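You operate a simulated robot arm through the tools that you are given. There is no shell and no other tool.

You run a simulated robot arm. Do the job below in one go: nothing can be reset, and whatever is moved stays where it is left.

## Task
Meter the lens from the orange tray and put the matching tint sample in beside it.
Fine: cover shut, one press of READ. Lens back in slot ONE, sample in slot TWO; end with the cover open and the meter off.

It is judged by the outcome, as a careful person would: the job done as asked, and still so three seconds after it is handed in. It fails if anything else is knocked over, pushed out of place, dropped, spilled or broken. Lids that push on must go on centred and level and be pressed home; caps that screw on are set level and turned clockwise until they are tight.

## Robot
A 7-joint arm with a two-finger parallel gripper, fixed in place. Base frame: the origin is at the foot of the arm, x ahead of it, y to its left, z up. Units: mm, rad, N and s.
Its first joint turns from -2.601 to 2.601 rad. Payload 3.43 kg.
Tool frame: the origin (TCP) lies between the finger pads and is the grasp point; the fingertips stand 30 mm ahead of it; z points along the fingers, y is the line along which they close. The gripper opens to 94 mm. The fingers are 28 mm wide and 10 mm thick; the gripper's body (50 by 96 mm) begins 55 mm behind the TCP.
Orientation is that of the tool frame in the base frame, as a unit quaternion [w, x, y, z]. With the fingers straight down and closing along the base's y, the tool's x points along the base's -x, its y along +y and its z along -z.

## Interface
- The arm moves only by the tool move_arm. Its argument "motion" is one flat list of numbers, 7 for each row, row after row: the shift along the tool's x, y, z in mm, then the turn, a rotation vector about the tool's x, y, z in rad, then the closure, from 0 (fully open) to 1 (shut). In form: [tx, ty, tz, rx, ry, rz, jaw, tx, ty, tz, rx, ry, rz, jaw, ...]. A call has 1 to 20 rows; each row is the pose to reach, as a shift and turn from the pose commanded when the call began, along the tool's axes at that moment. Each row takes 0.2 s and may step no farther than 50 mm and 0.15 rad from the row before; otherwise, or with a gripper value out of range, the whole call is refused. A pose out of reach is approached as far as the arm can. The call stops where the force on the tool passes 40 N (or 10 N more than at its start, if that is more) or the arm is blocked; 0.2 s more then pass. The fingers move at their own pace (about 45 mm/s each) and stop on an object; they squeeze with about 45 N. The grip force told is the motor's: it shows also when the fingers shut on nothing. Time passes only in rows, and 0.2 s behind the last, so rows that repeat a pose let the fingers close. The reply holds the time, the measured pose of the TCP, the force on the tool along the base axes, the opening and the grip force, in the units named above and with some noise, with the torque about the TCP (base axes, N m) and any sound that the robot's microphone picked up.
- Cameras (640 x 400 px; columns grow to the right, rows downward): "scene" is fixed at [398.4, 649.4, 1710.3]; the picture's right is [0.49, -0.87, 0.00], its down [-0.82, -0.46, -0.34] and it looks along [0.29, 0.17, -0.94] (base axes); focal length 222 px, centre (320, 200). "wrist" rides on the gripper at [76, 14, -103] in the tool frame; the picture's right is [-0.18, 0.98, 0.00], its down [-0.75, -0.14, -0.64] and it looks along [-0.63, -0.12, 0.77] (tool axes); focal length 243 px, centre (320, 200). There is no depth. A picture from a camera that has moved, and an enlarged one, comes with that camera's place and axes in the base frame and with its lens.
- snapshot(camera): a new picture of that camera. The clock stands still meanwhile.
- inspect(camera, box): a new picture of the part [left, top, right, bottom] of that camera's present view, enlarged. The clock stands still meanwhile.
- sign_off(): hands the job in; it is judged then, once.

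Nothing tells you positions but the pictures and the camera data. Unless the task says otherwise, let go and move clear before handing in.

The tools are called after ">>>" as a command line: name --argument value ..., lists and objects as JSON in quotes. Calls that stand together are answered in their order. move_arm: Moves the arm, as the interface text tells. Its arguments: {"type":"object","properties":{"motion":{"type":"array"}},"required":["motion"]} The other tools are called the same way: snapshot (camera) takes a picture; inspect (camera, box) takes an enlarged picture of a part of a camera's view; sign_off () hands the job in.

At the start:

```text
time: 0.0
ee_pos: [943.0, 297.6, 1176.9]
tcp_rot: [-0.001, 0.0, 1.0, 0.0]
contact_force: [0.2, -0.4, -0.6]
moment: [0.0, 0.0, 0.01]
opening: 94.0
gripper_force: 0.1
```

scene: 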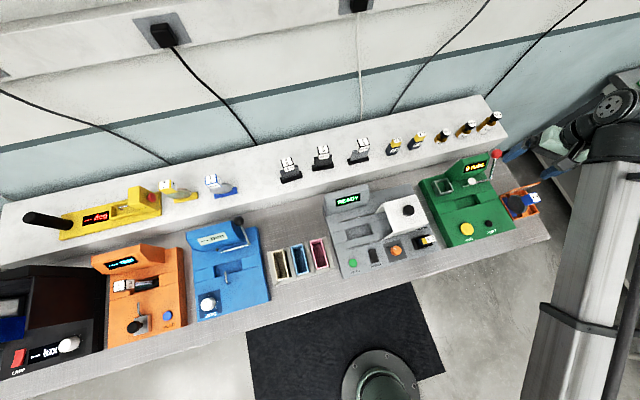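
wrist: 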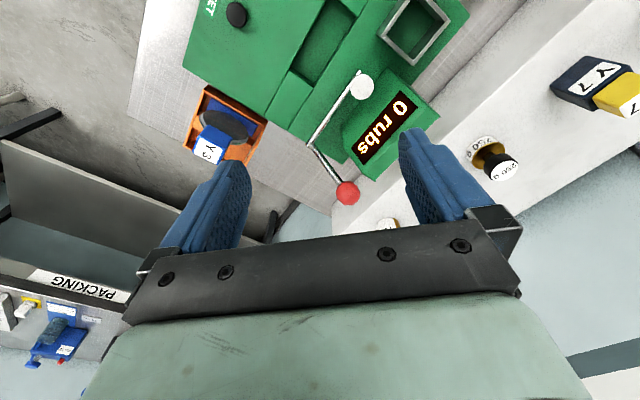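

I see a bench with several machines (orange, blue, grey, green), a shelf behind with samples, and a small orange tray at the right end holding a blue item. I'll look more closely first.

>>> inspect --camera "scene" --box '[310, 170, 450, 290]'

>>> inspect --camera "scene" --box '[410, 130, 550, 250]'

>>> inspect --camera "scene" --box '[260, 90, 520, 200]'

>>> inspect --camera "scene" --box '[80, 160, 280, 350]'

>>> inspect --camera "scene" --box '[0, 170, 200, 400]'

```text
3.33 times, centred on (380, 230) of scene
camera zoom: at [398.4, 649.4, 1710.3], right [0.49, -0.87, 0.0], down [-0.82, -0.46, -0.34], along [0.29, 0.17, -0.94], focal length 741 px, centre (120, 100)
```

zoom: 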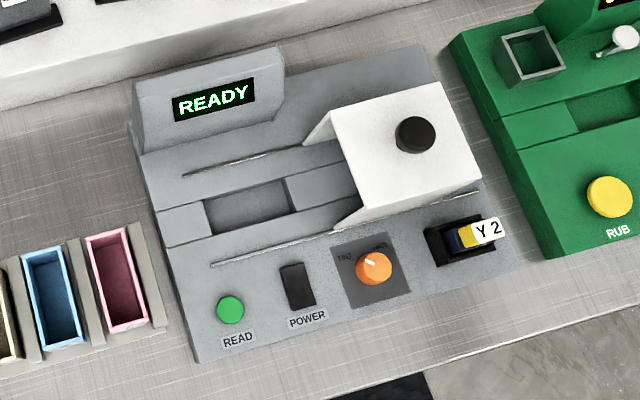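

```text
3.33 times, centred on (480, 190) of scene
camera zoom: at [398.4, 649.4, 1710.3], right [0.49, -0.87, 0.0], down [-0.82, -0.46, -0.34], along [0.29, 0.17, -0.94], focal length 741 px, centre (-213, 233)
```

zoom: 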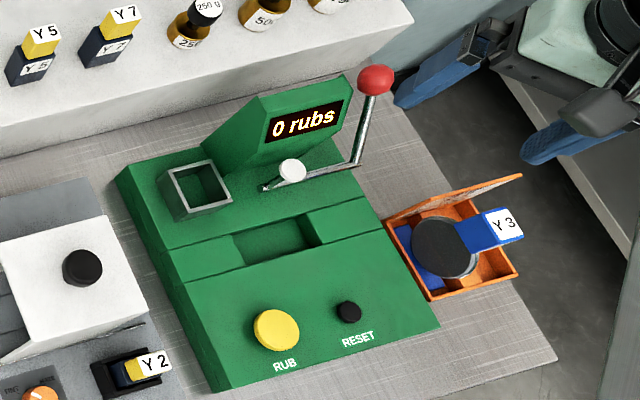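

```text
2.46 times, centred on (390, 145) of scene
camera zoom: at [398.4, 649.4, 1710.3], right [0.49, -0.87, 0.0], down [-0.82, -0.46, -0.34], along [0.29, 0.17, -0.94], focal length 547 px, centre (148, 335)
```

zoom: 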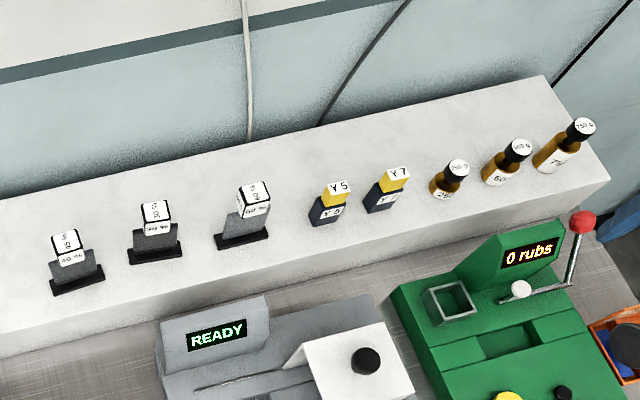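

```text
2.11 times, centred on (180, 255) of scene
camera zoom: at [398.4, 649.4, 1710.3], right [0.49, -0.87, 0.0], down [-0.82, -0.46, -0.34], along [0.29, 0.17, -0.94], focal length 468 px, centre (615, 84)
```

zoom: 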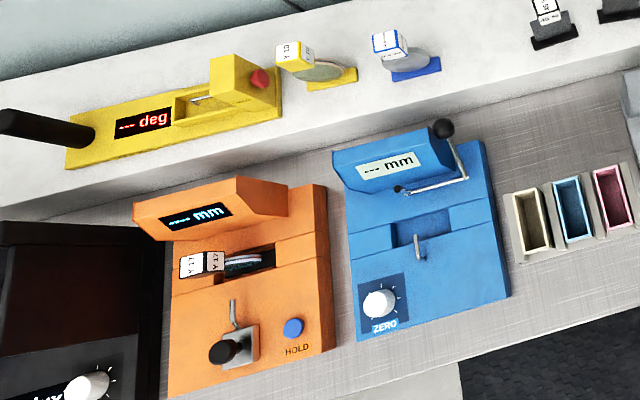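

```text
1.74 times, centred on (100, 285) of scene
camera zoom: at [398.4, 649.4, 1710.3], right [0.49, -0.87, 0.0], down [-0.82, -0.46, -0.34], along [0.29, 0.17, -0.94], focal length 386 px, centre (703, 52)
```

zoom: 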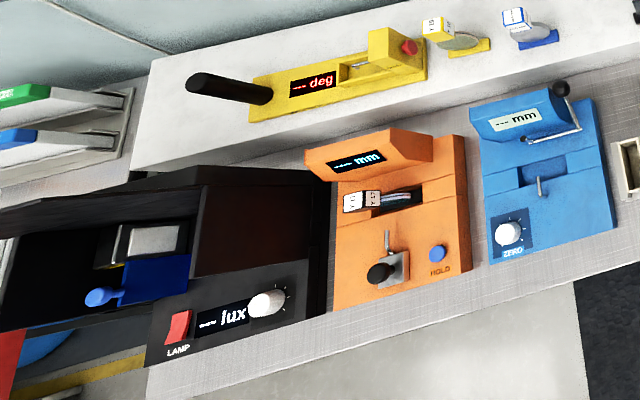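

The grey machine appears to be the meter (READ, POWER, a mode knob, white sliding cover). I'll look at the details from the wrist before moving.

>>> inspect --camera "wrist" --box '[160, 60, 300, 190]'

>>> inspect --camera "scene" --box '[375, 225, 445, 270]'

>>> inspect --camera "scene" --box '[490, 170, 550, 220]'

>>> inspect --camera "scene" --box '[270, 130, 380, 190]'

>>> inspect --camera "wrist" --box '[0, 130, 200, 390]'

```text
3.08 times, centred on (230, 125) of wrist
camera zoom: at [865.1, 311.3, 1279.8], right [0.18, 0.98, 0.0], down [0.75, -0.14, 0.64], along [0.63, -0.12, -0.77], focal length 746 px, centre (597, 431)
```

zoom: 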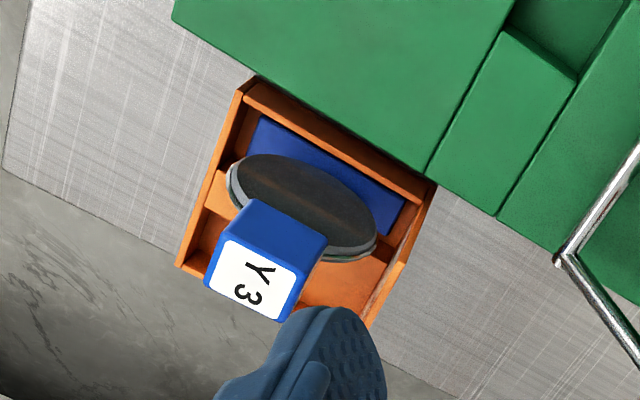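

```text
8.89 times, centred on (410, 248) of scene
camera zoom: at [398.4, 649.4, 1710.3], right [0.49, -0.87, 0.0], down [-0.82, -0.46, -0.34], along [0.29, 0.17, -0.94], focal length 1975 px, centre (-480, -222)
```

zoom: 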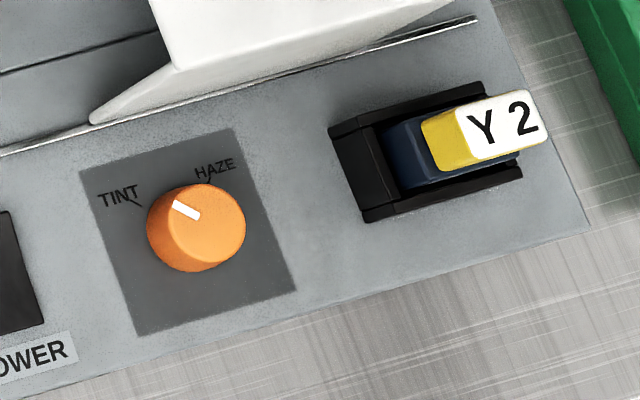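

```text
8.00 times, centred on (520, 195) of scene
camera zoom: at [398.4, 649.4, 1710.3], right [0.49, -0.87, 0.0], down [-0.82, -0.46, -0.34], along [0.29, 0.17, -0.94], focal length 1777 px, centre (-1280, 240)
```

zoom: 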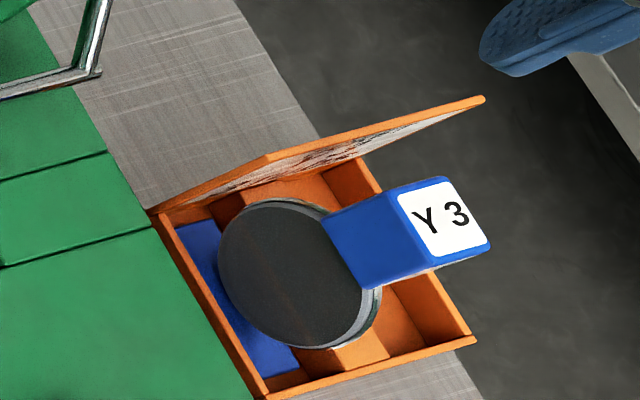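

```text
5.82 times, centred on (325, 160) of scene
camera zoom: at [398.4, 649.4, 1710.3], right [0.49, -0.87, 0.0], down [-0.82, -0.46, -0.34], along [0.29, 0.17, -0.94], focal length 1293 px, centre (291, 433)
```

zoom: 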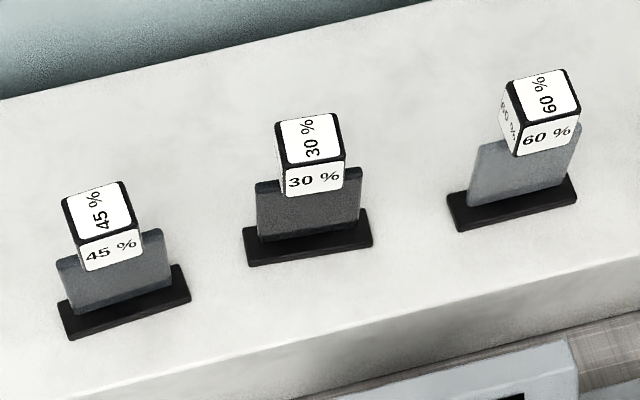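

```text
1.54 times, centred on (100, 260) of wrist
camera zoom: at [865.1, 311.3, 1279.8], right [0.18, 0.98, 0.0], down [0.75, -0.14, 0.64], along [0.63, -0.12, -0.77], focal length 373 px, centre (658, 108)
```

zoom: 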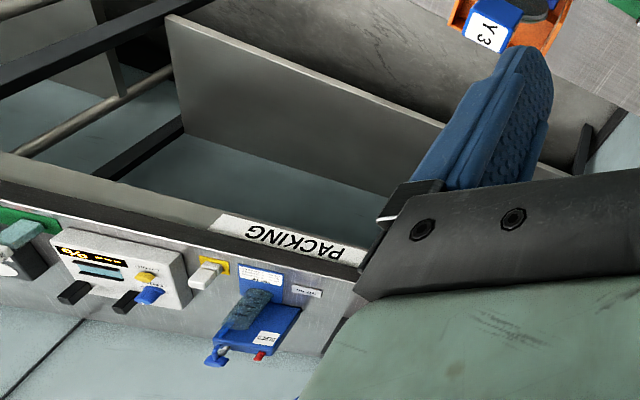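

The tray at the right end of the bench (about x 974, y 167, z 960) holds the blue-handled lens "Y 3", and its lid stands open. I'll move the wrist camera in front of the tray, facing the back of the bench, to read the slot labels.

>>> move_arm --motion '[18, -45, 0, 0, 0, -0.131, 0, 36, -90, 0, 0, 0, -0.262, 0, 54, -135, 0, 0, 0, -0.393, 0, 72, -180, 0, 0, 0, -0.524, 0, 90, -225, 0, 0, 0, -0.655, 0, 108, -270, 0, 0, 0, -0.785, 0]'

>>> snapshot --camera "wrist"

>>> snapshot --camera "scene"

```text
time: 1.0
ee_pos: [875.7, 134.6, 1175.0]
tcp_rot: [0.006, -0.234, 0.972, 0.001]
contact_force: [1.2, -1.8, -2.7]
moment: [0.26, -0.01, 0.1]
opening: 94.2
gripper_force: 0.0
stopped in row 4: the force on the tool passed its limit at 62 N (the readings are from after the stop); the commanded pose is now the measured one
```

```text
taken
camera wrist: at [798.8, 111.2, 1276.4], right [-0.28, 0.96, 0.0], down [0.73, 0.21, 0.65], along [0.62, 0.18, -0.76], focal length 243 px, centre (320, 200)
```

wrist: 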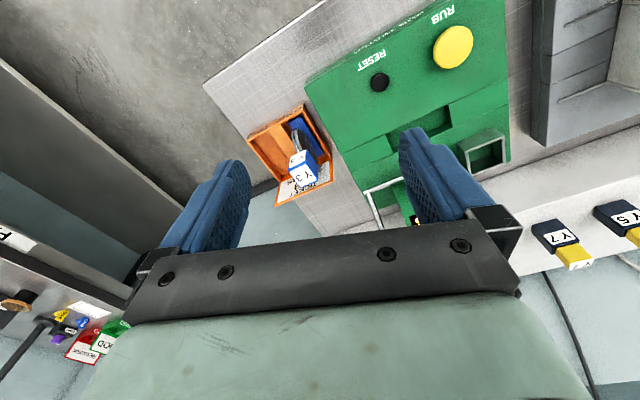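

```text
taken
```

scene: 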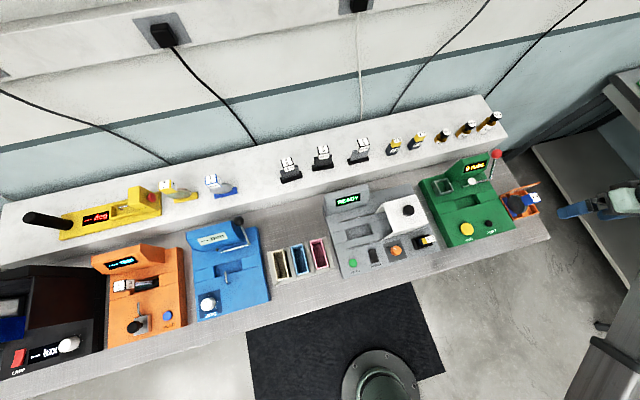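

The arm stopped on a force limit in free air, possibly from its own acceleration; nothing appears to be touched. I'll read the tray lid from here.

>>> inspect --camera "wrist" --box '[240, 95, 340, 210]'

>>> inspect --camera "scene" --box '[500, 120, 640, 260]'

>>> inspect --camera "wrist" --box '[300, 0, 480, 120]'

```text
3.48 times, centred on (290, 152) of wrist
camera zoom: at [798.8, 111.2, 1276.4], right [-0.28, 0.96, 0.0], down [0.73, 0.21, 0.65], along [0.62, 0.18, -0.76], focal length 844 px, centre (424, 365)
```

zoom: 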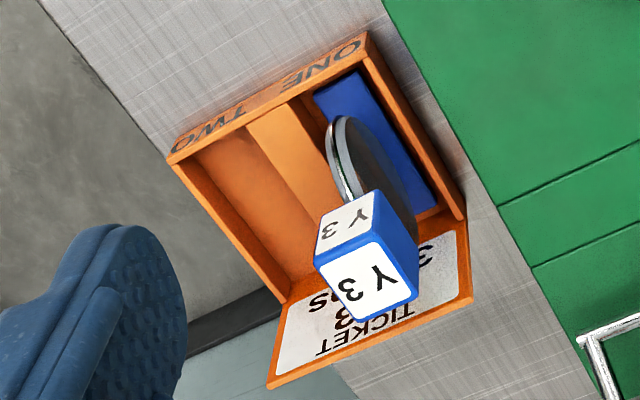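

```text
2.86 times, centred on (570, 190) of scene
camera zoom: at [398.4, 649.4, 1710.3], right [0.49, -0.87, 0.0], down [-0.82, -0.46, -0.34], along [0.29, 0.17, -0.94], focal length 635 px, centre (-394, 229)
```

zoom: 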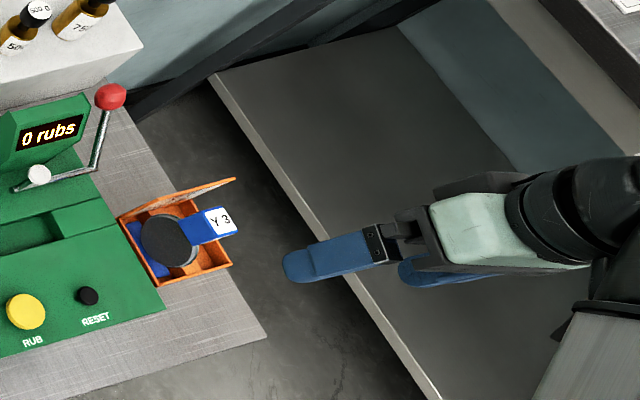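

```text
3.33 times, centred on (390, 60) of wrist
camera zoom: at [798.8, 111.2, 1276.4], right [-0.28, 0.96, 0.0], down [0.73, 0.21, 0.65], along [0.62, 0.18, -0.76], focal length 809 px, centre (87, 667)
```

zoom: 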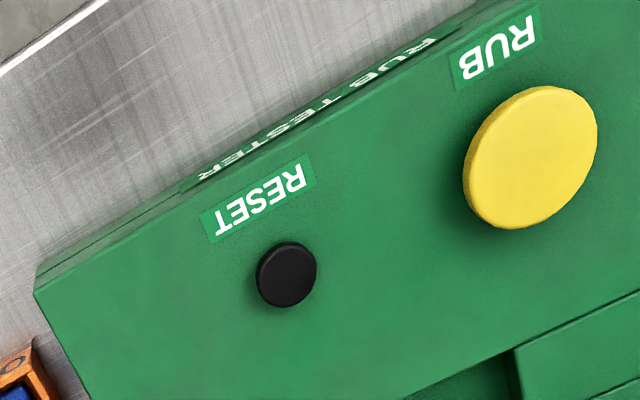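

The tray slots are marked ONE (left, holds lens Y 3) and TWO (right, empty), and a ticket is on the lid. I'll move gently a bit farther to read the ticket face-on.

>>> move_arm --motion '[14, -13, 0, 0, 0, -0.052, 0, 28, -26, 0, 0, 0, -0.104, 0, 43, -38, 0, 0, 0, -0.156, 0, 57, -51, 0, 0, 0, -0.208, 0, 71, -64, 0, 0, 0, -0.26, 0, 85, -77, 0, 0, 0, -0.313, 0]'

>>> snapshot --camera "wrist"

```text
time: 1.6
ee_pos: [863.5, 96.5, 1174.7]
tcp_rot: [0.006, -0.284, 0.959, 0.0]
contact_force: [0.6, -1.0, -1.0]
moment: [0.08, 0.05, 0.08]
opening: 94.0
gripper_force: 0.1
stopped in row 3: the force on the tool passed its limit at 46 N (the readings are from after the stop); the commanded pose is now the measured one
```

```text
taken
camera wrist: at [788.5, 66.5, 1276.2], right [-0.38, 0.92, 0.0], down [0.7, 0.29, 0.65], along [0.6, 0.25, -0.76], focal length 243 px, centre (320, 200)
```

wrist: 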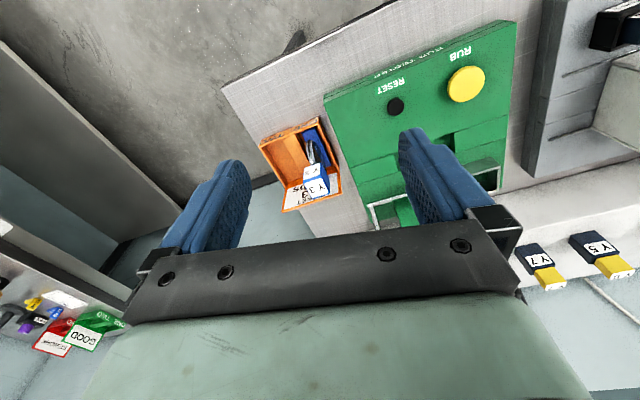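

The arm was stopped again with a lag; I'll check the scene to see whether some part of the arm is touching anything.

>>> snapshot --camera "scene"

>>> inspect --camera "wrist" --box '[255, 110, 355, 215]'

```text
taken
```

scene: 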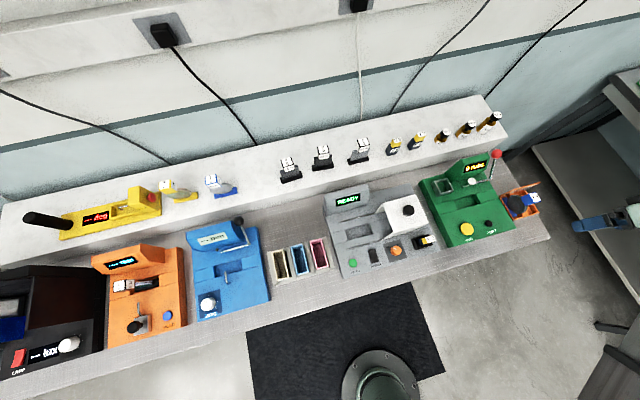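

```text
3.81 times, centred on (305, 162) of wrist
camera zoom: at [788.5, 66.5, 1276.2], right [-0.38, 0.92, 0.0], down [0.7, 0.29, 0.65], along [0.6, 0.25, -0.76], focal length 924 px, centre (377, 343)
```

zoom: 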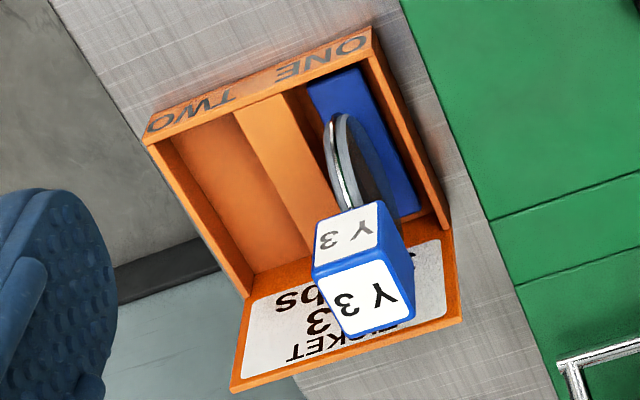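

>>> inspect --camera "scene" --box '[520, 130, 640, 250]'

>>> inspect --camera "wrist" --box '[0, 130, 260, 390]'

>>> inspect --camera "scene" --box '[480, 260, 640, 400]'

```text
3.33 times, centred on (580, 190) of scene
camera zoom: at [398.4, 649.4, 1710.3], right [0.49, -0.87, 0.0], down [-0.82, -0.46, -0.34], along [0.29, 0.17, -0.94], focal length 741 px, centre (-547, 233)
```

zoom: 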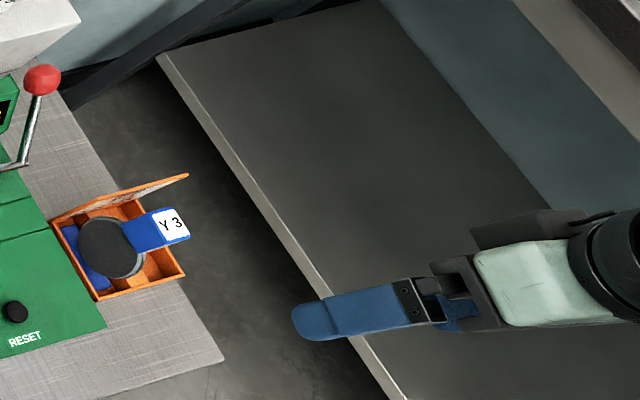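

```text
1.54 times, centred on (130, 260) of wrist
camera zoom: at [788.5, 66.5, 1276.2], right [-0.38, 0.92, 0.0], down [0.7, 0.29, 0.65], along [0.6, 0.25, -0.76], focal length 373 px, centre (612, 108)
```

zoom: 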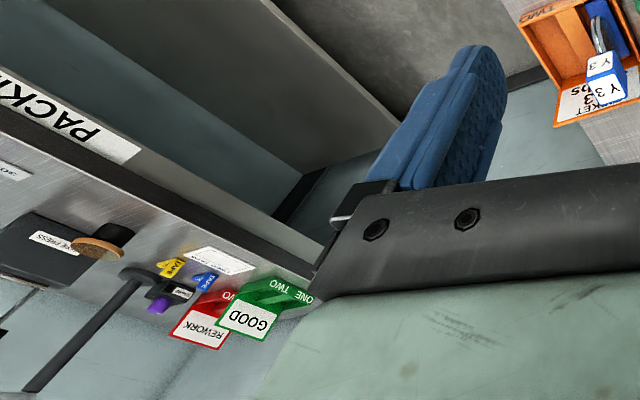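

```text
2.86 times, centred on (560, 330) of scene
camera zoom: at [398.4, 649.4, 1710.3], right [0.49, -0.87, 0.0], down [-0.82, -0.46, -0.34], along [0.29, 0.17, -0.94], focal length 635 px, centre (-366, -171)
```

zoom: 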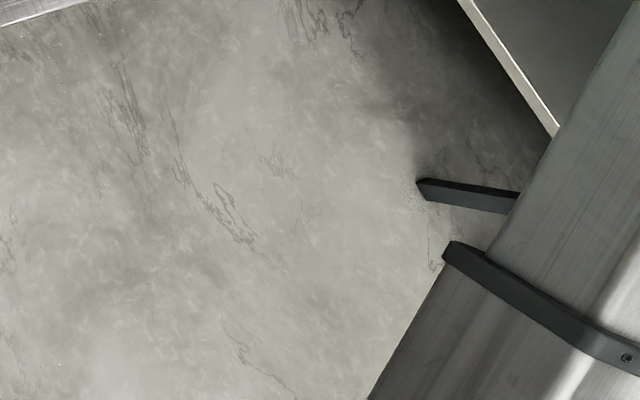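

Nothing is near the gripper, so the stop is probably dynamic. I'll test a slow, small move.

>>> move_arm --motion '[8, -4, 0, 0, 0, -0.02, 0, 16, -8, 0, 0, 0, -0.04, 0, 24, -12, 0, 0, 0, -0.06, 0, 32, -16, 0, 0, 0, -0.08, 0, 40, -20, 0, 0, 0, -0.1, 0]'

```text
time: 2.8
ee_pos: [838.8, 57.3, 1173.6]
tcp_rot: [0.006, -0.333, 0.943, 0.0]
contact_force: [3.0, 6.6, -7.2]
moment: [-0.42, -0.2, -0.3]
opening: 94.0
gripper_force: 0.1
```

>>> snapshot --camera "wrist"

>>> inspect --camera "wrist" --box '[255, 110, 375, 215]'

```text
taken
camera wrist: at [768.6, 20.5, 1275.9], right [-0.47, 0.88, 0.0], down [0.67, 0.36, 0.65], along [0.58, 0.31, -0.76], focal length 243 px, centre (320, 200)
```

wrist: 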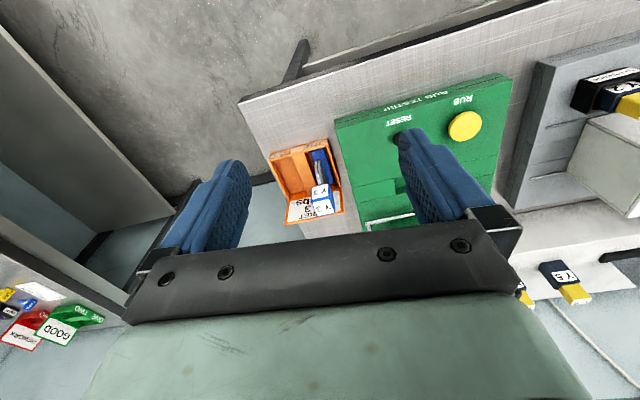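

```text
3.81 times, centred on (315, 162) of wrist
camera zoom: at [768.6, 20.5, 1275.9], right [-0.47, 0.88, 0.0], down [0.67, 0.36, 0.65], along [0.58, 0.31, -0.76], focal length 924 px, centre (339, 343)
```

zoom: 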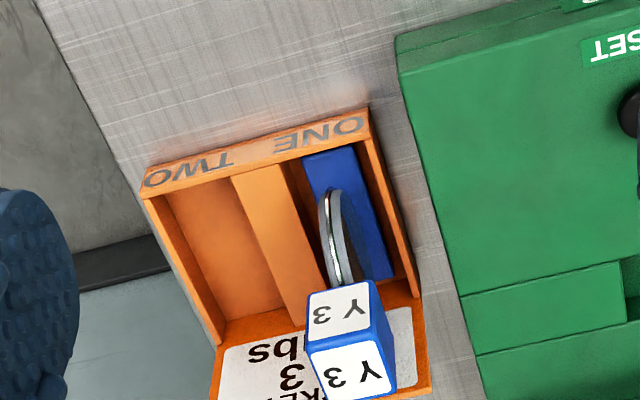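

Slow motion works cleanly, so the stops were dynamic. Now I'll travel with gentle ramps to a viewpoint in front of the grey meter at about (632, 554).

>>> move_arm --motion '[0.6, 6.2, -0.3, 0, 0, -0.001, 0, 1.7, 18.7, -1, 0, 0, -0.004, 0, 3.4, 37.5, -2, 0, 0, -0.008, 0, 5.6, 62.5, -3.3, 0, 0, -0.013, 0, 8.2, 91.7, -4.8, 0, 0, -0.02, 0, 11, 123, -6.4, 0, 0, -0.026, 0, 13.8, 154.2, -8.1, 0, 0, -0.033, 0, 16.6, 185.4, -9.7, 0, 0, -0.04, 0, 19.4, 216.7, -11.4, 0, 0, -0.046, 0, 22.2, 247.9, -13, 0, 0, -0.053, 0, 25, 279.1, -14.6, 0, 0, -0.06, 0, 27.8, 310.4, -16.3, 0, 0, -0.066, 0, 30.6, 341.6, -17.9, 0, 0, -0.073, 0, 33.4, 372.8, -19.6, 0, 0, -0.08, 0, 36.2, 404.1, -21.2, 0, 0, -0.086, 0, 38.8, 433.3, -22.7, 0, 0, -0.093, 0, 41, 458.1, -24, 0, 0, -0.098, 0, 42.7, 477, -25, 0, 0, -0.102, 0, 43.8, 489.4, -25.7, 0, 0, -0.105, 0, 44.4, 495.8, -26, 0, 0, -0.106, 0]'

>>> snapshot --camera "wrist"

>>> snapshot --camera "scene"

```text
time: 3.5
ee_pos: [828.3, 69.0, 1175.3]
tcp_rot: [0.01, -0.336, 0.942, 0.0]
contact_force: [6.0, 2.4, -9.3]
moment: [-0.01, -0.05, 0.0]
opening: 94.0
gripper_force: 0.0
stopped in row 3: the force on the tool passed its limit at 46 N (the readings are from after the stop); the commanded pose is now the measured one
```

```text
taken
camera wrist: at [757.7, 31.8, 1276.6], right [-0.48, 0.88, 0.0], down [0.66, 0.36, 0.66], along [0.58, 0.31, -0.75], focal length 243 px, centre (320, 200)
```

wrist: 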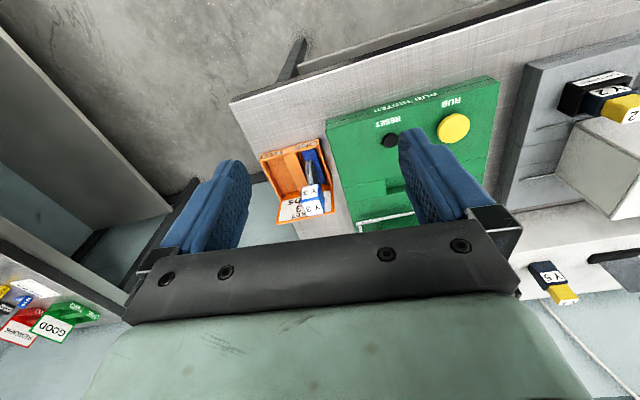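

```text
taken
```

scene: 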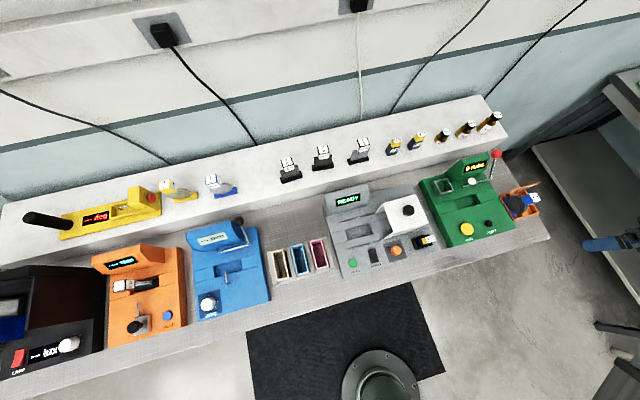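

The force readings look like arm vibration. I'll hold still for a moment and see whether they settle.

>>> move_arm --motion '[0, 0, 0, 0, 0, 0, 0, 0, 0, 0, 0, 0, 0, 0, 0, 0, 0, 0, 0, 0, 0, 0, 0, 0, 0, 0, 0, 0]'

>>> move_arm --motion '[0, 5, 0, 0, 0, 0, 0, 0, 10, 0, 0, 0, 0, 0, 0, 15, 0, 0, 0, 0, 0, 0, 20, 0, 0, 0, 0, 0, 0, 25, 0, 0, 0, 0, 0]'

```text
time: 4.5
ee_pos: [828.5, 69.4, 1175.3]
tcp_rot: [0.009, -0.335, 0.942, 0.0]
contact_force: [10.2, 1.1, -20.5]
moment: [0.5, -0.33, 0.25]
opening: 93.9
gripper_force: 0.2
```

```text
time: 5.0
ee_pos: [824.6, 75.0, 1175.5]
tcp_rot: [0.011, -0.337, 0.942, -0.001]
contact_force: [5.7, 1.7, -9.8]
moment: [0.07, -0.05, -0.01]
opening: 94.0
gripper_force: 0.2
stopped in row 2: the force on the tool passed its limit at 42 N (the readings are from after the stop); the commanded pose is now the measured one
```

Holding still shows a sustained force of about 23 N pushing the tool outward and down, so pulling inward at this height and yaw seems to be obstructed, perhaps by the arm folding on itself. I'll ease outward and see whether it relaxes.

>>> move_arm --motion '[-3, 0, 3, 0, 0, 0, 0, -6, 0, 6, 0, 0, 0, 0, -9, 0, 9, 0, 0, 0, 0, -9, 0, 9, 0, 0, 0, 0, -9, 0, 9, 0, 0, 0, 0]'

```text
time: 6.2
ee_pos: [830.5, 80.1, 1166.2]
tcp_rot: [0.01, -0.339, 0.941, -0.001]
contact_force: [0.6, 0.2, -0.7]
moment: [-0.02, 0.01, -0.01]
opening: 94.0
gripper_force: 0.1
```

The force vanished when easing outward and down. I'll lower by 60 mm (clear of the bench items here) and test retracting from there.

>>> move_arm --motion '[0, 0, 8, 0, 0, 0, 0, 0, 0, 20, 0, 0, 0, 0, 0, 0, 35, 0, 0, 0, 0, 0, 0, 50, 0, 0, 0, 0, 0, 0, 60, 0, 0, 0, 0, 0, 0, 60, 0, 0, 0, 0]'

>>> move_arm --motion '[8, 0, 0, 0, 0, 0, 0, 20, 0, 0, 0, 0, 0, 0, 35, 0, 0, 0, 0, 0, 0, 50, 0, 0, 0, 0, 0, 0, 60, 0, 0, 0, 0, 0, 0, 60, 0, 0, 0, 0, 0, 0]'

```text
time: 7.6
ee_pos: [830.8, 81.5, 1106.7]
tcp_rot: [0.009, -0.338, 0.941, -0.001]
contact_force: [0.4, 0.6, -0.1]
moment: [-0.03, 0.03, 0.01]
opening: 94.1
gripper_force: 0.2
```

```text
time: 9.0
ee_pos: [784.5, 42.6, 1105.6]
tcp_rot: [0.01, -0.337, 0.941, -0.001]
contact_force: [0.4, 0.6, 0.6]
moment: [-0.03, 0.03, 0.01]
opening: 93.9
gripper_force: 0.1
```

At this lower height the arm retracts freely with no force, so the earlier stop was the arm's own limit up high. Now I'll travel along the bench front to view the meter, keeping z about 1105 and squaring the tool.

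>>> move_arm --motion '[-0.4, 6, 0, 0, 0, -0.001, 0, -1.3, 17.9, -0.1, 0, 0.001, -0.004, 0, -2.6, 35.8, -0.3, -0.001, 0.001, -0.007, 0, -4.3, 59.7, -0.4, -0.001, 0.002, -0.012, 0, -6.3, 87.7, -0.6, -0.002, 0.003, -0.018, 0, -8.4, 117.5, -0.9, -0.002, 0.005, -0.024, 0, -10.5, 147.4, -1.1, -0.003, 0.006, -0.03, 0, -12.6, 177.2, -1.3, -0.003, 0.007, -0.036, 0, -14.8, 207.1, -1.5, -0.004, 0.008, -0.042, 0, -16.9, 236.9, -1.8, -0.004, 0.009, -0.049, 0, -19, 266.7, -2, -0.005, 0.01, -0.055, 0, -21.2, 296.6, -2.2, -0.005, 0.011, -0.061, 0, -23.3, 326.4, -2.4, -0.006, 0.013, -0.067, 0, -25.4, 356.3, -2.6, -0.006, 0.014, -0.073, 0, -27.5, 386.1, -2.9, -0.007, 0.015, -0.079, 0, -29.5, 414.1, -3.1, -0.008, 0.016, -0.085, 0, -31.2, 437.8, -3.2, -0.008, 0.017, -0.09, 0, -32.5, 455.8, -3.4, -0.008, 0.018, -0.093, 0, -33.4, 467.6, -3.5, -0.009, 0.018, -0.096, 0, -33.8, 473.8, -3.5, -0.009, 0.018, -0.097, 0]'

>>> snapshot --camera "wrist"

>>> snapshot --camera "scene"

```text
time: 10.9
ee_pos: [677.6, 197.8, 1105.0]
tcp_rot: [0.01, -0.358, 0.934, -0.003]
contact_force: [1.0, 4.6, -6.6]
moment: [-0.45, -0.23, -0.35]
opening: 93.9
gripper_force: 0.1
stopped in row 9: the force on the tool passed its limit at 47 N (the readings are from after the stop); the commanded pose is now the measured one
```

```text
taken
camera wrist: at [608.3, 156.7, 1206.8], right [-0.52, 0.85, -0.01], down [0.64, 0.4, 0.66], along [0.56, 0.34, -0.75], focal length 243 px, centre (320, 200)
```

wrist: 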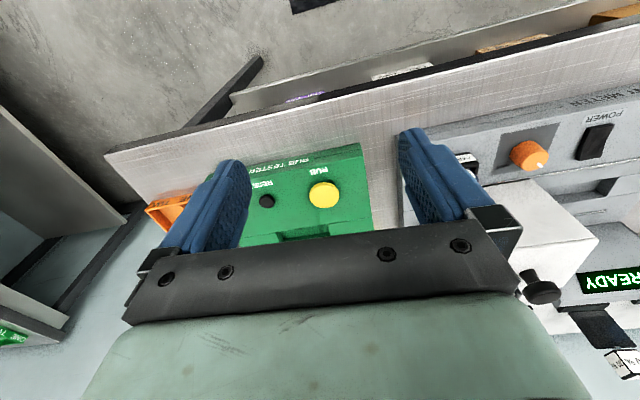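

```text
taken
```

scene: 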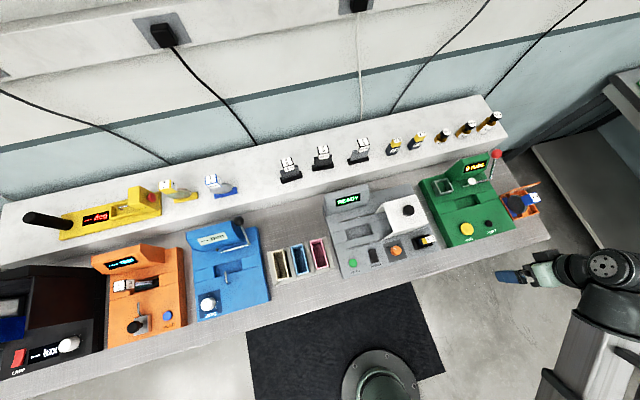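

The limit shows a clear pattern: the closer in the tool is, the lower it must stay (roughly z ≤ 0.56·r + 700). The bench top is at about z 890, so I'll drop to z about 1055 and then move across to the meter.

>>> move_arm --motion '[0, 0, 8, -0.002, 0.003, -0.01, 0, 0, 0, 20, -0.005, 0.007, -0.02, 0, 0, 0, 34, -0.009, 0.011, -0.035, 0, 0, 0, 45, -0.011, 0.014, -0.045, 0, 0, 0, 50, -0.0127, 0.0166, -0.053, 0, -0.7, 6.5, 50, -0.0127, 0.0166, -0.053, 0, -2.1, 19.4, 50, -0.0127, 0.0166, -0.053, 0, -4.1, 38.7, 49.5, -0.0127, 0.0166, -0.053, 0, -6.9, 64.6, 49, -0.0127, 0.0166, -0.053, 0, -9.7, 90.5, 49, -0.0127, 0.0166, -0.053, 0, -12.4, 116.4, 49, -0.0127, 0.0166, -0.053, 0, -15.2, 142.4, 48.5, -0.0127, 0.0166, -0.053, 0, -18, 168.3, 48, -0.0127, 0.0166, -0.053, 0, -20.7, 194.2, 48, -0.0127, 0.0166, -0.053, 0, -23.5, 220, 48, -0.0127, 0.0166, -0.053, 0, -26.3, 246, 47.5, -0.0127, 0.0166, -0.053, 0, -28.3, 265.3, 47, -0.0127, 0.0166, -0.053, 0, -29.7, 278.2, 47, -0.0127, 0.0166, -0.053, 0, -30.4, 284.7, 47, -0.0127, 0.0166, -0.053, 0]'

>>> snapshot --camera "wrist"

```text
time: 14.9
ee_pos: [511.2, 429.1, 1056.2]
tcp_rot: [-0.001, -0.382, 0.924, 0.001]
contact_force: [0.3, -0.9, -1.0]
moment: [0.01, 0.01, -0.04]
opening: 94.1
gripper_force: 0.1
```

```text
taken
camera wrist: at [445.9, 385.1, 1158.8], right [-0.56, 0.83, 0.0], down [0.63, 0.43, 0.64], along [0.53, 0.36, -0.77], focal length 243 px, centre (320, 200)
```

wrist: 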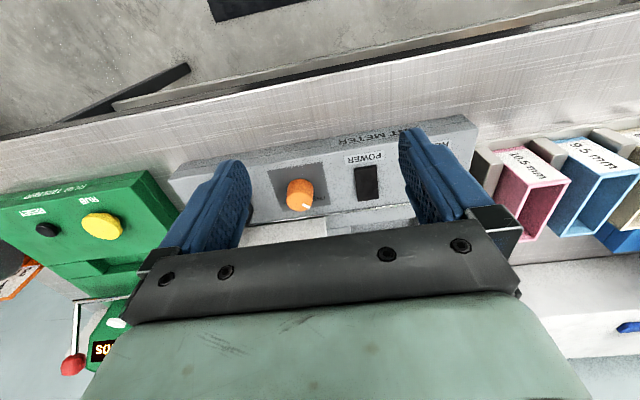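

>>> inspect --camera "wrist" --box '[240, 110, 420, 240]'

>>> inspect --camera "scene" --box '[320, 180, 440, 280]'

>>> inspect --camera "wrist" --box '[440, 100, 640, 260]'

```text
3.08 times, centred on (330, 175) of wrist
camera zoom: at [445.9, 385.1, 1158.8], right [-0.56, 0.83, 0.0], down [0.63, 0.43, 0.64], along [0.53, 0.36, -0.77], focal length 746 px, centre (289, 277)
```

zoom: 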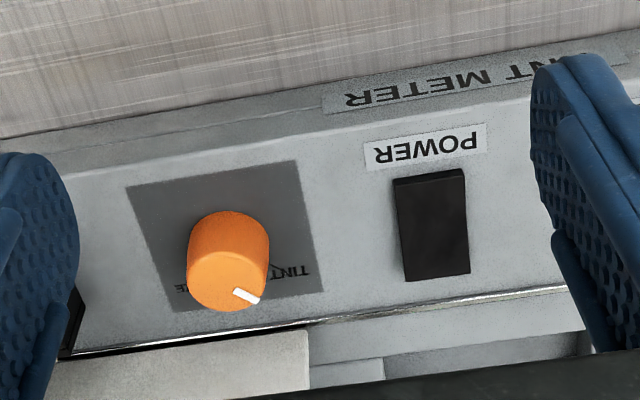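

```text
4.00 times, centred on (380, 230) of scene
camera zoom: at [398.4, 649.4, 1710.3], right [0.49, -0.87, 0.0], down [-0.82, -0.46, -0.34], along [0.29, 0.17, -0.94], focal length 889 px, centre (80, 80)
```

zoom: 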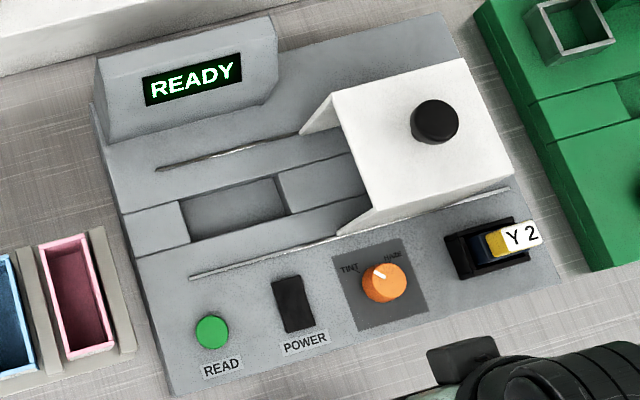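

```text
2.50 times, centred on (540, 180) of wrist
camera zoom: at [445.9, 385.1, 1158.8], right [-0.56, 0.83, 0.0], down [0.63, 0.43, 0.64], along [0.53, 0.36, -0.77], focal length 606 px, centre (-230, 250)
```

zoom: 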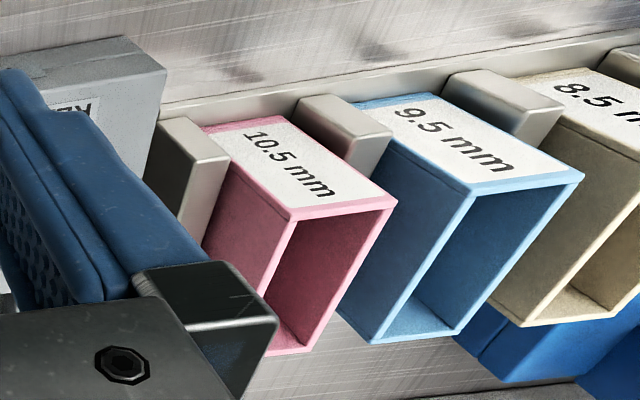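

The machine is the TINT METER, its knob points at TINT and it shows READY. I'll move over the sample well area to see the well, cover and rails up close.

>>> move_arm --motion '[-6.3, 2.6, -1.8, 0, 0, 0, 0, -18.7, 7.6, -5.5, 0, 0, 0, 0, -37.5, 15.3, -11, 0, 0, 0, 0, -62.5, 25.4, -18.3, 0, 0, 0, 0, -87.3, 35.6, -25.7, 0, 0, 0, 0, -112.4, 45.8, -33, 0, 0, 0, 0, -131.1, 53.4, -38.5, 0, 0, 0, 0, -143.5, 58.4, -42.2, 0, 0, 0, 0, -149.8, 61, -44, 0, 0, 0, 0]'

>>> snapshot --camera "wrist"

>>> snapshot --camera "scene"

```text
time: 16.9
ee_pos: [573.6, 577.6, 1100.3]
tcp_rot: [0.0, -0.383, 0.924, 0.002]
contact_force: [0.3, 0.3, -0.1]
moment: [-0.02, -0.01, -0.03]
opening: 94.2
gripper_force: 0.0
```

```text
taken
camera wrist: at [509.3, 534.4, 1203.3], right [-0.56, 0.83, 0.0], down [0.63, 0.43, 0.64], along [0.53, 0.36, -0.77], focal length 243 px, centre (320, 200)
```

wrist: 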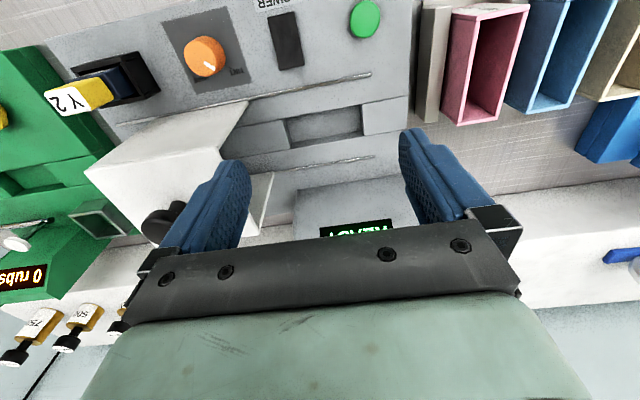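

```text
taken
```

scene: 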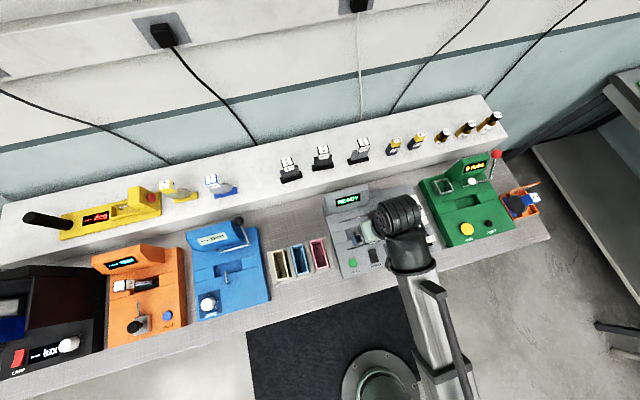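

>>> inspect --camera "wrist" --box '[220, 60, 420, 200]'

>>> inspect --camera "wrist" --box '[40, 0, 300, 250]'

>>> inspect --camera "wrist" --box '[150, 0, 400, 100]'

```text
2.86 times, centred on (320, 130) of wrist
camera zoom: at [509.3, 534.4, 1203.3], right [-0.56, 0.83, 0.0], down [0.63, 0.43, 0.64], along [0.53, 0.36, -0.77], focal length 693 px, centre (320, 400)
```

zoom: 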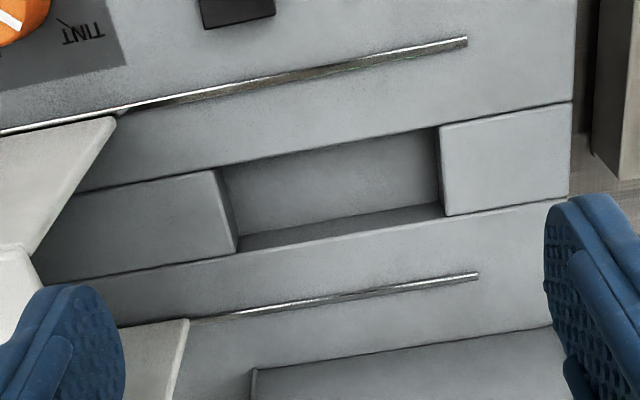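

```text
1.60 times, centred on (170, 125) of wrist
camera zoom: at [509.3, 534.4, 1203.3], right [-0.56, 0.83, 0.0], down [0.63, 0.43, 0.64], along [0.53, 0.36, -0.77], focal length 388 px, centre (560, 320)
```

zoom: 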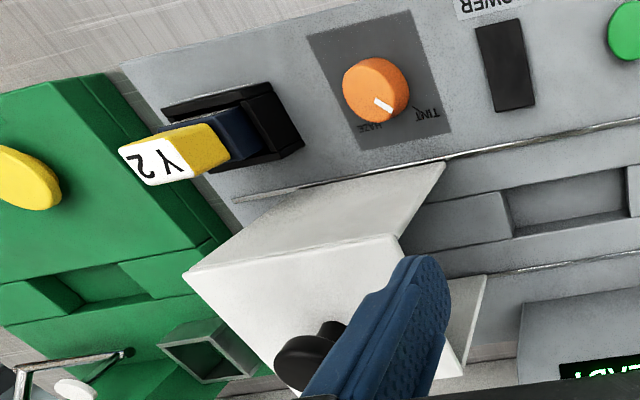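

```text
2.56 times, centred on (275, 50) of wrist
camera zoom: at [509.3, 534.4, 1203.3], right [-0.56, 0.83, 0.0], down [0.63, 0.43, 0.64], along [0.53, 0.36, -0.77], focal length 621 px, centre (435, 584)
```

zoom: 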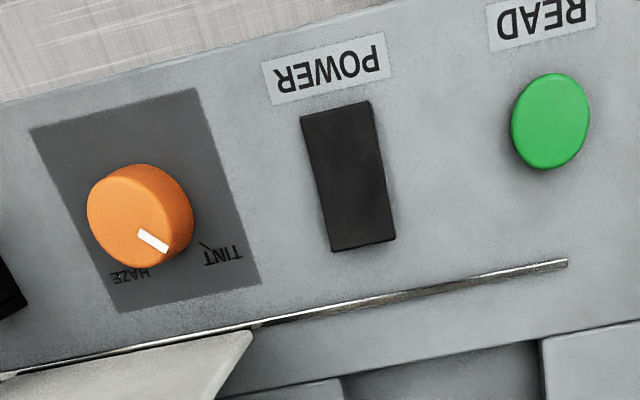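

I now have the bench frame (rotated 45°): the well is about 92×39 mm centred near (605, 608), READ near (499, 577), POWER near (553, 526), and the cover slides left-right on rails. Next I'll look closely at the tray and lens.

>>> move_arm --motion '[0.9, -7.6, 0, 0, 0, 0, 0, 2.8, -22.8, -0.4, 0, 0, 0, 0, 5.6, -45.6, -0.8, 0, 0, 0, 0, 9.3, -76, -1.3, 0, 0, 0, 0, 13.7, -111.5, -1.9, 0, 0, 0, 0, 18.4, -149.5, -2.5, 0, 0, 0, 0, 23, -187.5, -3.1, 0, 0, 0, 0, 27.7, -225.4, -3.7, 0, 0, 0, 0, 32.3, -263.4, -4.4, 0, 0, 0, 0, 37, -301.4, -5, 0, 0, 0, 0, 41.7, -339.4, -5.6, 0, 0, 0, 0, 46.3, -377.4, -6.3, 0, 0, 0, 0, 51, -415.3, -6.9, 0, 0, 0, 0, 55.6, -453.3, -7.5, 0, 0, 0, 0, 60.3, -491.3, -8.2, 0, 0, 0, 0, 64.7, -526.8, -8.7, 0, 0, 0, 0, 68.4, -557, -9.2, 0, 0, 0, 0, 71.2, -579.9, -9.6, 0, 0, 0, 0, 73, -595, -9.9, 0, 0, 0, 0, 74, -602.8, -10, 0, 0, 0, 0]'

>>> snapshot --camera "wrist"

>>> snapshot --camera "scene"

```text
time: 21.1
ee_pos: [947.6, 98.9, 1109.2]
tcp_rot: [0.0, -0.382, 0.924, 0.001]
contact_force: [0.5, 0.0, -0.4]
moment: [0.0, 0.02, -0.01]
opening: 94.0
gripper_force: 0.0
```

```text
taken
camera wrist: at [882.4, 55.0, 1212.5], right [-0.57, 0.82, 0.0], down [0.63, 0.43, 0.64], along [0.53, 0.36, -0.77], focal length 243 px, centre (320, 200)
```

wrist: 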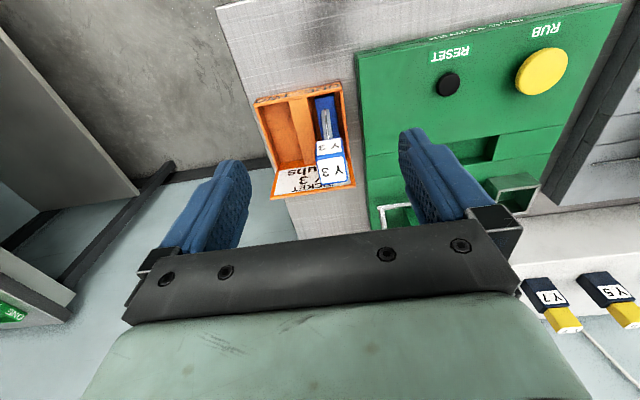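

```text
taken
```

scene: 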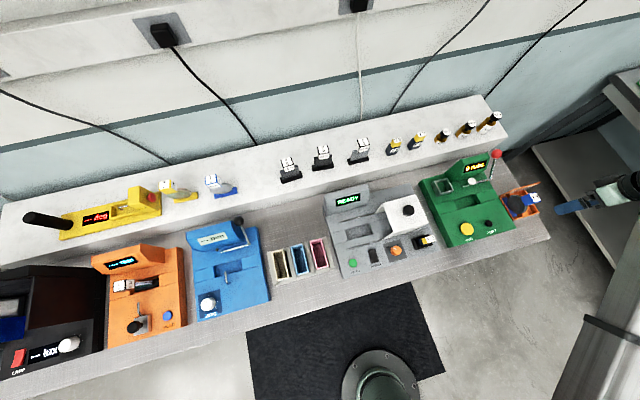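

>>> inspect --camera "wrist" --box '[245, 75, 365, 205]'

>>> inspect --camera "scene" --box '[490, 165, 560, 235]'

```text
3.08 times, centred on (305, 140) of wrist
camera zoom: at [882.4, 55.0, 1212.5], right [-0.57, 0.82, 0.0], down [0.63, 0.43, 0.64], along [0.53, 0.36, -0.77], focal length 746 px, centre (366, 385)
```

zoom: 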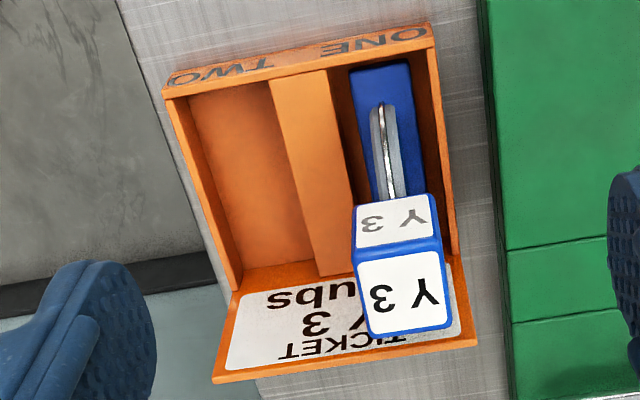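

```text
5.71 times, centred on (525, 200) of scene
camera zoom: at [398.4, 649.4, 1710.3], right [0.49, -0.87, 0.0], down [-0.82, -0.46, -0.34], along [0.29, 0.17, -0.94], focal length 1270 px, centre (-851, 200)
```

zoom: 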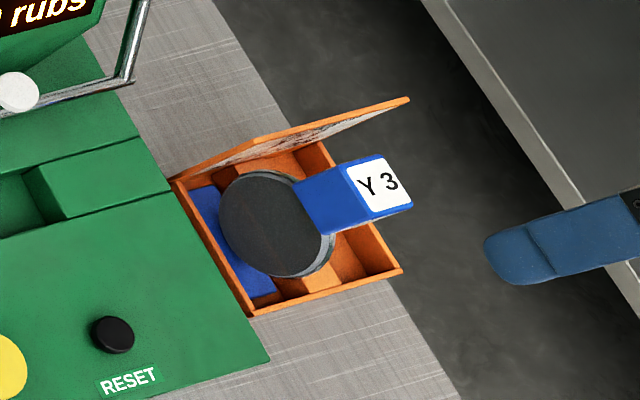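

The tray is about 103×92 mm: the lens (base about 23×80 mm, blue handle block 28×34×33 mm, top near z 1003) stands in slot ONE, and slot TWO is empty. I'll move above the lens to check reach and re-image it.

>>> move_arm --motion '[-4, 0.2, 3, 0, 0, 0, 0.1, -13, 0.6, 9, 0, 0, 0, 0.2, -26, 1.2, 18, 0, 0, 0, 0.3, -40, 1.8, 28, 0, 0, 0, 0.36, -51, 2.3, 36, 0, 0, 0, 0.36, -57, 2.6, 40, 0, 0, 0, 0.36, -57, 2.6, 40, 0, 0, 0, 0.36]'

>>> snapshot --camera "wrist"

>>> inspect --camera "wrist" --box '[250, 0, 410, 140]'

>>> inspect --camera "scene" --box '[490, 150, 590, 230]'

```text
time: 22.7
ee_pos: [986.6, 142.2, 1069.4]
tcp_rot: [-0.001, -0.383, 0.924, 0.001]
contact_force: [0.3, 0.6, -0.2]
moment: [-0.01, -0.02, -0.01]
opening: 60.4
gripper_force: 0.0
```

```text
taken
camera wrist: at [921.4, 98.4, 1172.0], right [-0.56, 0.83, 0.0], down [0.63, 0.43, 0.64], along [0.53, 0.36, -0.77], focal length 243 px, centre (320, 200)
```

wrist: 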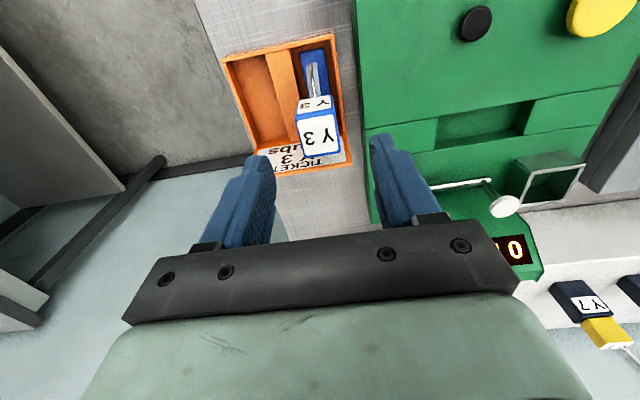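

```text
2.86 times, centred on (330, 70) of wrist
camera zoom: at [921.4, 98.4, 1172.0], right [-0.56, 0.83, 0.0], down [0.63, 0.43, 0.64], along [0.53, 0.36, -0.77], focal length 693 px, centre (291, 571)
```

zoom: 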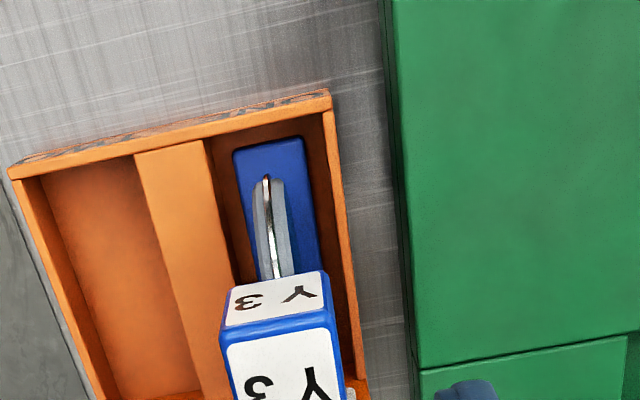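

```text
5.00 times, centred on (540, 190) of scene
camera zoom: at [398.4, 649.4, 1710.3], right [0.49, -0.87, 0.0], down [-0.82, -0.46, -0.34], along [0.29, 0.17, -0.94], focal length 1111 px, centre (-780, 250)
```

zoom: 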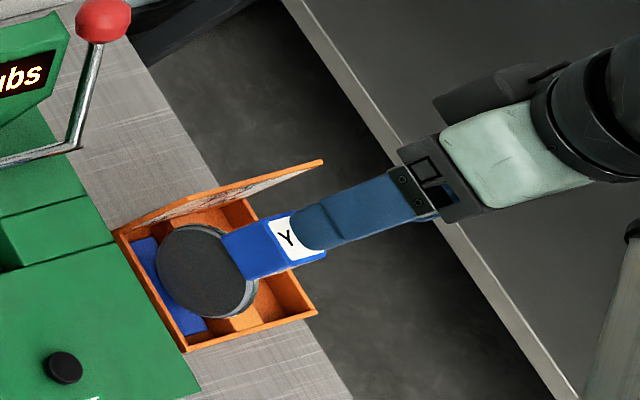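

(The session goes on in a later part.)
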